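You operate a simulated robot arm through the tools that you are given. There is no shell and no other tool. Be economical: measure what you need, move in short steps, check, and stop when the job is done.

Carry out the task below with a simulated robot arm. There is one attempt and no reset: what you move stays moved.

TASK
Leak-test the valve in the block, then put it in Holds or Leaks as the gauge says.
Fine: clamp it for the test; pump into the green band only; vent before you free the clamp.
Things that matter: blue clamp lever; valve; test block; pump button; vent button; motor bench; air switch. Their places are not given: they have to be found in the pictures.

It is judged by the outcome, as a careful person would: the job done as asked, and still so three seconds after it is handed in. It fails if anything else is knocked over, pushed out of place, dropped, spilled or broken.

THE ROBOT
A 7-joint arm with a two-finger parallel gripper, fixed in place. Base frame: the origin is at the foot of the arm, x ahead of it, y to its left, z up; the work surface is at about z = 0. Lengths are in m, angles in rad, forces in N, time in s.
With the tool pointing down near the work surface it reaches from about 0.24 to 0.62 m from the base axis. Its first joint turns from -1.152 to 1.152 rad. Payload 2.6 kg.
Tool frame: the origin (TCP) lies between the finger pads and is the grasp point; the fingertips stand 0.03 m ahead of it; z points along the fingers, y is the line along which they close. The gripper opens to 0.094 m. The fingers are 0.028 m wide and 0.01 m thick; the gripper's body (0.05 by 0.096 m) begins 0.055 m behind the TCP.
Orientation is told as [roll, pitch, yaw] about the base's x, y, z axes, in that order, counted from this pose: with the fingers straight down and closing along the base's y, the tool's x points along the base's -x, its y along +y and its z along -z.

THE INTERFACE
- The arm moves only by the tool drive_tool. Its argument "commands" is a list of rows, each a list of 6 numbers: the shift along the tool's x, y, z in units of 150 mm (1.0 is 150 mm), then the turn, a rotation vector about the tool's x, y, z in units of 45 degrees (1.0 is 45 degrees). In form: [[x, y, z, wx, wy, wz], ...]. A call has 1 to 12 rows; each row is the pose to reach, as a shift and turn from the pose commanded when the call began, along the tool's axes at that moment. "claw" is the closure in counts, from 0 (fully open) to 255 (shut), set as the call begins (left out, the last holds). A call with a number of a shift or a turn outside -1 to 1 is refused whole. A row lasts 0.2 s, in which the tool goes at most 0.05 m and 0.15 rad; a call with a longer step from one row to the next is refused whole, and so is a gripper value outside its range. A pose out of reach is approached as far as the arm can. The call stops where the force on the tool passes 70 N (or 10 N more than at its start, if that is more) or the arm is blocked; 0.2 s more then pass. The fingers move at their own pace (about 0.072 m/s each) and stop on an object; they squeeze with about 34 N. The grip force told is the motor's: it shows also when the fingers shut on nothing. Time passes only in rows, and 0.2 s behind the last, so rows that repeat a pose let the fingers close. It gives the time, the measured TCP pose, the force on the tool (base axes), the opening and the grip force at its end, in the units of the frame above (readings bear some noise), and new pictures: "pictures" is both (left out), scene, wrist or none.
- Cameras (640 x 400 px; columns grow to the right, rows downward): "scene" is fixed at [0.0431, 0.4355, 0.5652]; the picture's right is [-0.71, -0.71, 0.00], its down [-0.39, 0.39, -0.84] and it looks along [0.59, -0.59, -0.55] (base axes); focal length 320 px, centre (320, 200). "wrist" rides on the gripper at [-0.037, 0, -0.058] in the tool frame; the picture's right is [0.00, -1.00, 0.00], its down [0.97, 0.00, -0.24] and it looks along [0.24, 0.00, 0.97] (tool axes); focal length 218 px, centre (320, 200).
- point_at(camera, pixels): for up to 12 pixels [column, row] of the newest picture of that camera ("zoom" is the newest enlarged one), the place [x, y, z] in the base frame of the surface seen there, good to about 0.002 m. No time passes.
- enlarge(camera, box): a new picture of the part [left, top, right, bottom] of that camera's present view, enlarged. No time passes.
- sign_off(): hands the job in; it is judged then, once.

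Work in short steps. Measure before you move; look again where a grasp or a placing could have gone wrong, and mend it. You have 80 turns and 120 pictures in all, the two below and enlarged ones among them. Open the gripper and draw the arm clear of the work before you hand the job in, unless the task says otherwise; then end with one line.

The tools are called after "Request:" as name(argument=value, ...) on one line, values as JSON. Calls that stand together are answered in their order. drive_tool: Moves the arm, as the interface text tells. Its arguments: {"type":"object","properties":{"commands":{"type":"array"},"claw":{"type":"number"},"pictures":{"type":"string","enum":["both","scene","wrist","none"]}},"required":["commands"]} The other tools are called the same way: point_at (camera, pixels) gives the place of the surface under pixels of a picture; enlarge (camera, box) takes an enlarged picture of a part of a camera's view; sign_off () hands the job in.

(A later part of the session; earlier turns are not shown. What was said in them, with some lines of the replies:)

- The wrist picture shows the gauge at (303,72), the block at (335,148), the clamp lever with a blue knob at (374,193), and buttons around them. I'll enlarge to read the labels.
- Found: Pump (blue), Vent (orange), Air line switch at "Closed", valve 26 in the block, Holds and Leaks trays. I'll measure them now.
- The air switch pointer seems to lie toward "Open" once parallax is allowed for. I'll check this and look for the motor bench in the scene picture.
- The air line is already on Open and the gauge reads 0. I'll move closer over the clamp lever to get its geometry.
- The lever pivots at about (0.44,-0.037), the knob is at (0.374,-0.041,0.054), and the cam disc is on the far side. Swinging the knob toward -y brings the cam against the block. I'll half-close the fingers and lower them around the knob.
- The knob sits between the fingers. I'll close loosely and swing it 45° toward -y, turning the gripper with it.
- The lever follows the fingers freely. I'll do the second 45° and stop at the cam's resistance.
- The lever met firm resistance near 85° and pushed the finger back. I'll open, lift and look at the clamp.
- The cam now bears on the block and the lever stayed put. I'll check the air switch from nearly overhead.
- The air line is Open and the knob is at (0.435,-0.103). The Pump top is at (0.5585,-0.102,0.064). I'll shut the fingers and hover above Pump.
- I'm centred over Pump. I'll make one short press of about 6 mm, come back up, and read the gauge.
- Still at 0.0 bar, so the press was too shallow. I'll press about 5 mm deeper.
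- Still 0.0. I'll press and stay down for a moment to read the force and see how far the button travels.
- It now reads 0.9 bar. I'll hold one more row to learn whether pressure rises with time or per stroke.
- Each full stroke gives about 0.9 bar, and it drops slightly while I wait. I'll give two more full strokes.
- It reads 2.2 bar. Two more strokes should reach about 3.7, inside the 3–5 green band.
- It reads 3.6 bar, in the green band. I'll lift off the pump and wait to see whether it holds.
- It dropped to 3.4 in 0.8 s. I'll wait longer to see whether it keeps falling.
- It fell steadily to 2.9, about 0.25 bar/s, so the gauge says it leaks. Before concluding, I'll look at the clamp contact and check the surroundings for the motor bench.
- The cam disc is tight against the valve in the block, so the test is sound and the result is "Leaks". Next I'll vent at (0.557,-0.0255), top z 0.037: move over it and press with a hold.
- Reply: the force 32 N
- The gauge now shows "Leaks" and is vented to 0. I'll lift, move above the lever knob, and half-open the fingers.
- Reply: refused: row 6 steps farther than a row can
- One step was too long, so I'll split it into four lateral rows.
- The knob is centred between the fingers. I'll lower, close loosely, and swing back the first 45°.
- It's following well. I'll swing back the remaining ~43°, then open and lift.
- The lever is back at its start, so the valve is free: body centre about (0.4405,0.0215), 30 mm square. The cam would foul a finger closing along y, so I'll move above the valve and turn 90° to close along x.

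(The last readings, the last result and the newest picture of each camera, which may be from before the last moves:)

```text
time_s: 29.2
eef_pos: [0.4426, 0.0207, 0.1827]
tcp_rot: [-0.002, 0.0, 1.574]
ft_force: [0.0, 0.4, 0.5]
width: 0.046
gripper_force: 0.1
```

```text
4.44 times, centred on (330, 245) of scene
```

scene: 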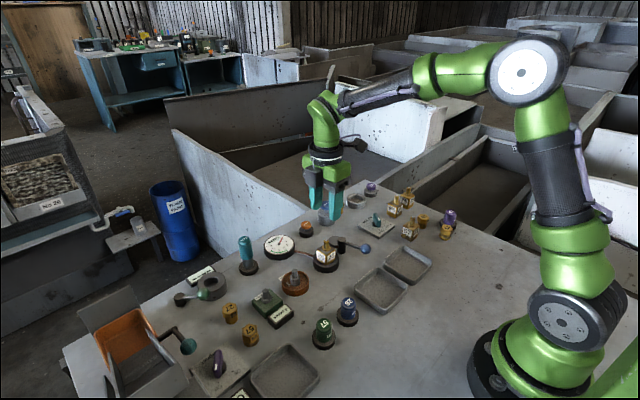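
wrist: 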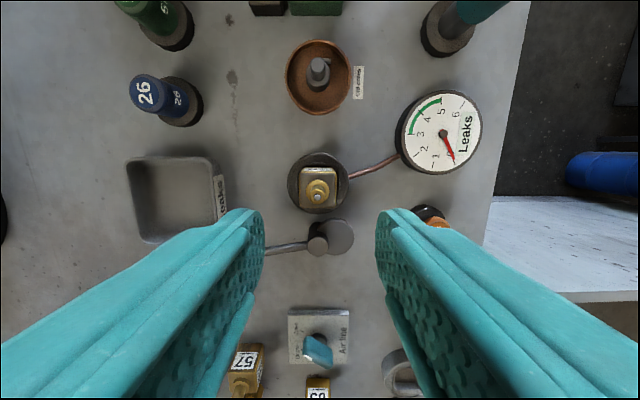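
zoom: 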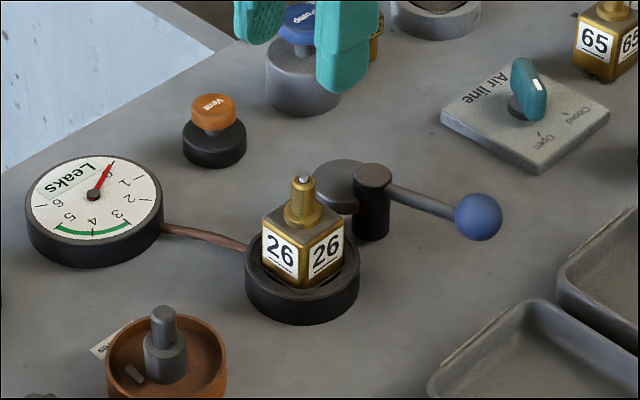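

Request:
point_at(camera="wrist", pixels=[[301, 172], [336, 172], [302, 205], [336, 205], [318, 197], [340, 187], [294, 187], [171, 200], [145, 175], [200, 230]])

Request:
enlarge(camera="wrist", box=[270, 140, 370, 230])

```text
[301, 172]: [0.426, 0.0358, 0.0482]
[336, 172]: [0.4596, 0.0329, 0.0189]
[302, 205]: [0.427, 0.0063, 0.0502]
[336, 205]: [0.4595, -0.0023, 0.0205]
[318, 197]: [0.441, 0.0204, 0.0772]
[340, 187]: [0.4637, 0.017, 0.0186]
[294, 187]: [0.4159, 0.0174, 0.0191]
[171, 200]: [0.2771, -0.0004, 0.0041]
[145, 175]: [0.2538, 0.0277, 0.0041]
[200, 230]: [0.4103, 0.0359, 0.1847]
```

```text
4.44 times, centred on (320, 185) of wrist
```

zoom: 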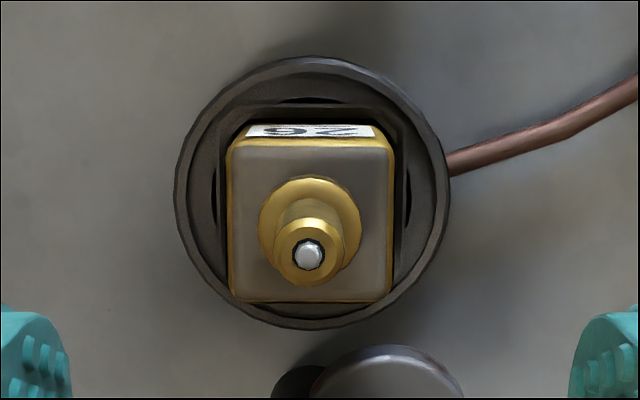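

The valve axis is at (0.441,0.021), below the TCP. I'll descend to TCP z 0.054, then close on the body.

Request:
drive_tool(commands=[[0, 0, 0.25, 0, 0, 0], [0, 0, 0.5, 0, 0, 0], [0, 0, 0.7, 0, 0, 0], [0, 0, 0.857, 0, 0, 0], [0, 0, 0.857, 0, 0, 0]], pictures="wrist")

Request:
drive_tool(commands=[[0, 0, 0, 0, 0, 0], [0, 0, 0, 0, 0, 0], [0, 0, 0, 0, 0, 0]], claw=255, pictures="scene")

```text
time_s: 30.4
eef_pos: [0.4405, 0.0218, 0.0524]
tcp_rot: [-0.001, 0.0, 1.569]
ft_force: [0.6, -0.2, -0.5]
width: 0.0461
gripper_force: 0.0
```

wrist: 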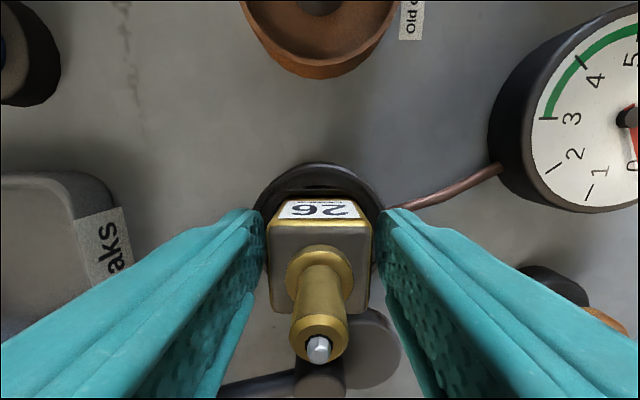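

```text
time_s: 31.2
eef_pos: [0.4407, 0.0229, 0.054]
tcp_rot: [-0.004, -0.001, 1.57]
ft_force: [-4.5, 0.1, 19.8]
width: 0.0337
gripper_force: 34.2
```

scene: 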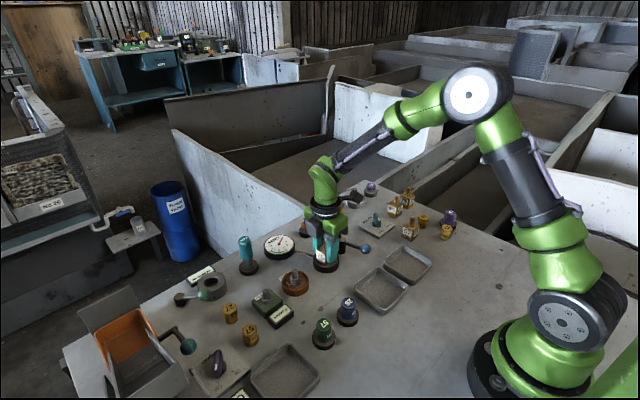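

The fingers stopped at 34 mm with 20 N upward, so the tips may be touching the block rim. I'll lift slightly and check.

Request:
drive_tool(commands=[[0, 0, -0.03, 0, 0, 0], [0, 0, -0.06, 0, 0, 0], [0, 0, -0.06, 0, 0, 0]], pictures="none")

Request:
enlarge(camera="scene", box=[280, 200, 380, 290])

```text
time_s: 32.0
eef_pos: [0.441, 0.0215, 0.0617]
tcp_rot: [0.002, 0.0, 1.571]
ft_force: [-0.1, 0.4, -3.5]
width: 0.0335
gripper_force: 34.1
```

```text
4.44 times, centred on (330, 245) of scene
```

zoom: 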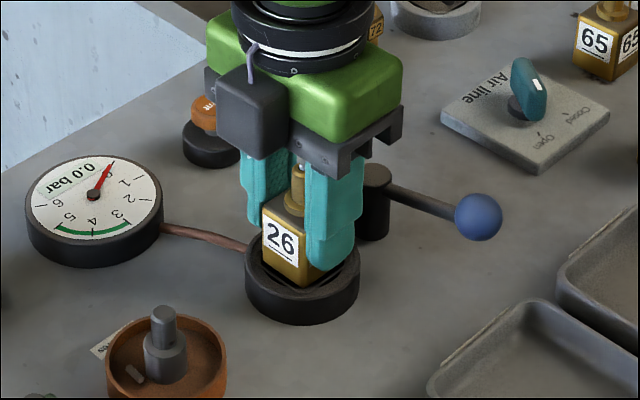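

The valve is held and 8 mm up, and the load has registered. I'll lift and carry it over the Leaks tray at about (0.289,-0.003).

Request:
drive_tool(commands=[[0, 0, -0.2, 0, 0, 0], [0, 0, -0.45, 0, 0, 0], [0, 0, -0.7, 0, 0, 0], [0.04, 0.25, -0.7, 0, 0, 0], [0.08, 0.5, -0.7, 0, 0, 0], [0.12, 0.75, -0.7, 0, 0, 0], [0.163, 1.0, -0.7, 0, 0, 0], [0.163, 1.0, -0.7, 0, 0, 0]])

Request:
enlarge(camera="scene", box=[300, 160, 460, 320])

```text
time_s: 33.8
eef_pos: [0.2889, -0.0035, 0.1663]
tcp_rot: [0.0, -0.001, 1.57]
ft_force: [-0.2, 0.3, -2.9]
width: 0.0339
gripper_force: 34.0
```

scene: 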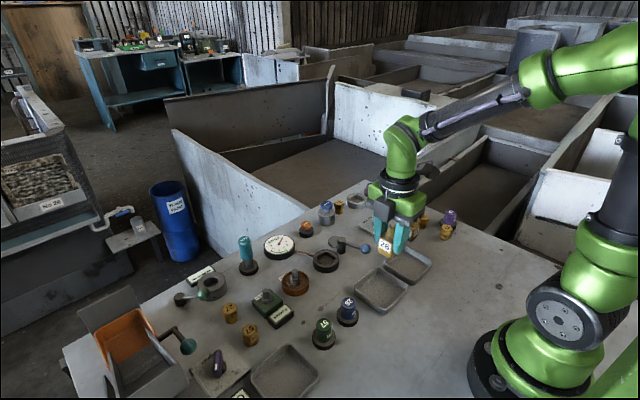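
wrist: 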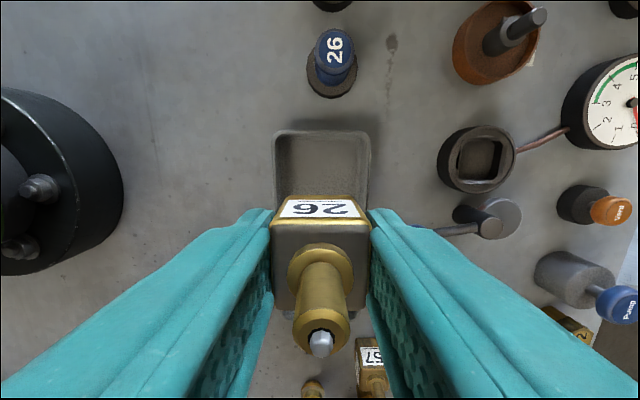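

```text
2.50 times, centred on (380, 240) of scene
```

zoom: 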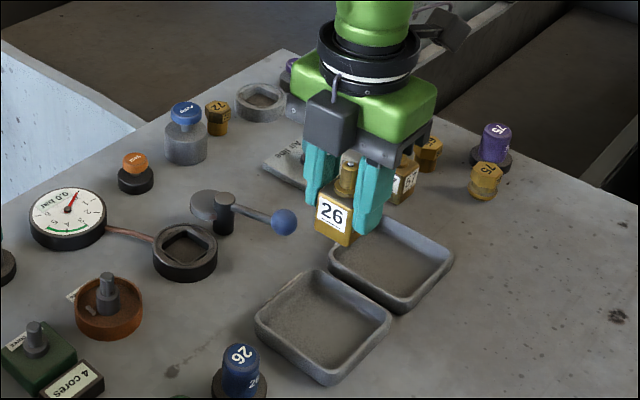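

Request:
point_at(camera="wrist", pixels=[[320, 133], [276, 160], [368, 160], [320, 150], [362, 200], [282, 200]])

Request:
point_at(camera="scene", pixels=[[379, 267], [407, 286], [385, 311], [355, 289], [380, 288]])

```text
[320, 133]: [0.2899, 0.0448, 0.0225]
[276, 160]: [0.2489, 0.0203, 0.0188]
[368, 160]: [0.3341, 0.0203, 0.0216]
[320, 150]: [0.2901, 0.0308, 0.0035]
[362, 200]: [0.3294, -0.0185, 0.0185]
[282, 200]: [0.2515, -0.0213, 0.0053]
```

```text
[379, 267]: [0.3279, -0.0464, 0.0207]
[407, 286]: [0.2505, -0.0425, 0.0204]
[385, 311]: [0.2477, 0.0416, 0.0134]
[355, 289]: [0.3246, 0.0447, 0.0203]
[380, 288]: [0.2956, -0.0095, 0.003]
```

The tray is centred at (0.29,0.0) with its floor at z 0.004, and I'm above it. I'll descend to near the floor.

Request:
drive_tool(commands=[[0, 0.0, 0.25, 0, 0, 0], [0, 0, 0.5, 0, 0, 0], [0, 0, 0.68, 0, 0, 0], [0, 0, 0.74, 0, 0, 0], [0, 0, 0.74, 0, 0, 0]], pictures="none")

Request:
enlarge(camera="scene", box=[330, 210, 430, 320])

```text
time_s: 35.0
eef_pos: [0.2933, -0.0029, 0.055]
tcp_rot: [-0.001, 0.0, 1.571]
ft_force: [-0.1, 0.0, -3.1]
width: 0.0334
gripper_force: 33.9
```

```text
3.64 times, centred on (380, 265) of scene
```

zoom: 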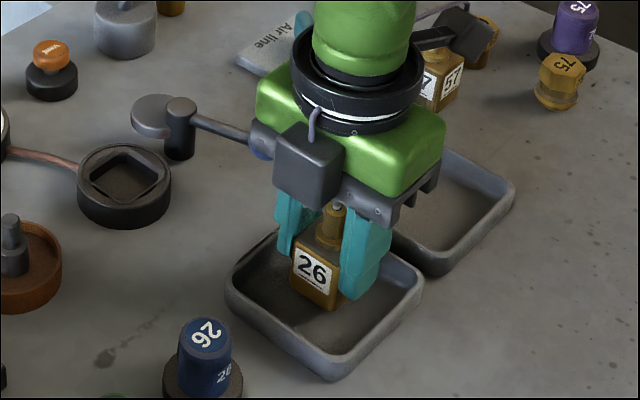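

It's inside the tray and slightly above the floor. I'll lower in 2 mm steps and watch the force.

Request:
drive_tool(commands=[[0, 0, 0.013, 0, 0, 0], [0, 0, 0.026, 0, 0, 0], [0, 0, 0.04, 0, 0, 0]], pictures="none")

```text
time_s: 35.8
eef_pos: [0.2922, -0.002, 0.0499]
tcp_rot: [0.0, -0.001, 1.568]
ft_force: [-5.1, -0.9, 10.7]
width: 0.0338
gripper_force: 33.5
```

The upward force of 10.7 N shows the valve is on the floor. I'll open moderately and check before lifting.

Request:
drive_tool(commands=[[0, 0, -0.005, 0, 0, 0], [0, 0, -0.005, 0, 0, 0]], claw=130, pictures="none")

Request:
drive_tool(commands=[[0, 0, -0.2, 0, 0, 0], [0, 0, -0.45, 0, 0, 0], [0, 0, -0.75, 0, 0, 0], [0, 0, -1.0, 0, 0, 0], [0, 0, -1.0, 0, 0, 0]])

Request:
enlarge(camera="scene", box=[240, 190, 440, 330])

```text
time_s: 36.4
eef_pos: [0.2922, -0.0035, 0.052]
tcp_rot: [0.001, 0.0, 1.571]
ft_force: [0.3, 0.4, -0.5]
width: 0.0462
gripper_force: 0.0
```

```text
time_s: 37.6
eef_pos: [0.2918, -0.0049, 0.2023]
tcp_rot: [0.0, 0.0, 1.571]
ft_force: [0.1, 0.0, 1.0]
width: 0.046
gripper_force: 0.0
```

scene: 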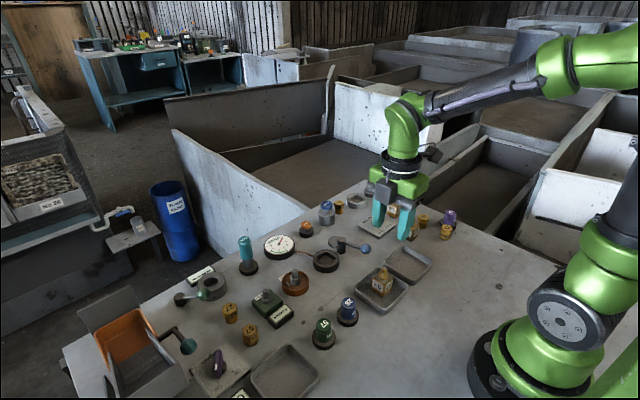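
wrist: 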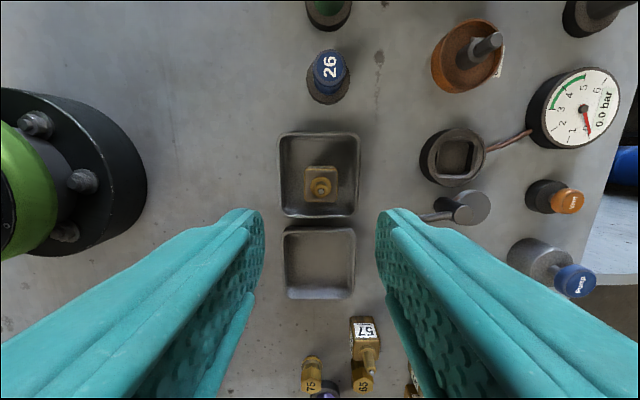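

```text
2.86 times, centred on (340, 260) of scene
```

zoom: 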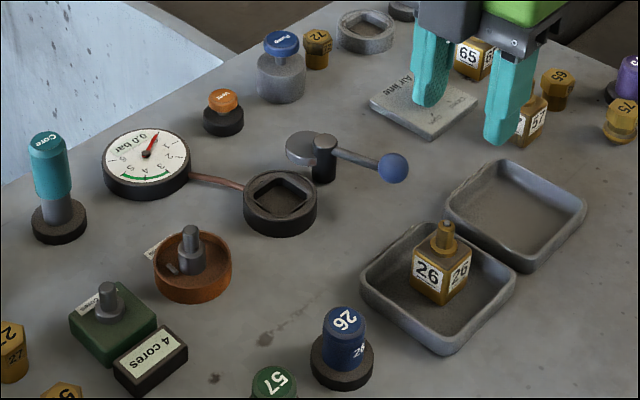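

Valve 26 stands upright in the Leaks tray (scene 383,285), the gauge reads 0.0, the lever is released, and everything else is in place. I'll open fully, back off a little and hand in.

Request:
drive_tool(commands=[[0, 0, -0.2, 0, 0, 0], [0, 0, -0.4, 0, 0, 0], [0, 0, -0.4, 0, 0, 0]], claw=0, pictures="none")

Request:
sign_off()

```text
time_s: 38.4
eef_pos: [0.2916, -0.0041, 0.2624]
tcp_rot: [0.0, 0.001, 1.572]
ft_force: [-0.3, -0.4, 0.2]
width: 0.094
gripper_force: 0.1
```

```text
The job is handed in.
```

Valve 26 leaks: clamped and pumped to 3.6 bar, it fell to 2.9 bar in about 3 s, so I vented it to 0, freed the clamp and put it in the Leaks tray.
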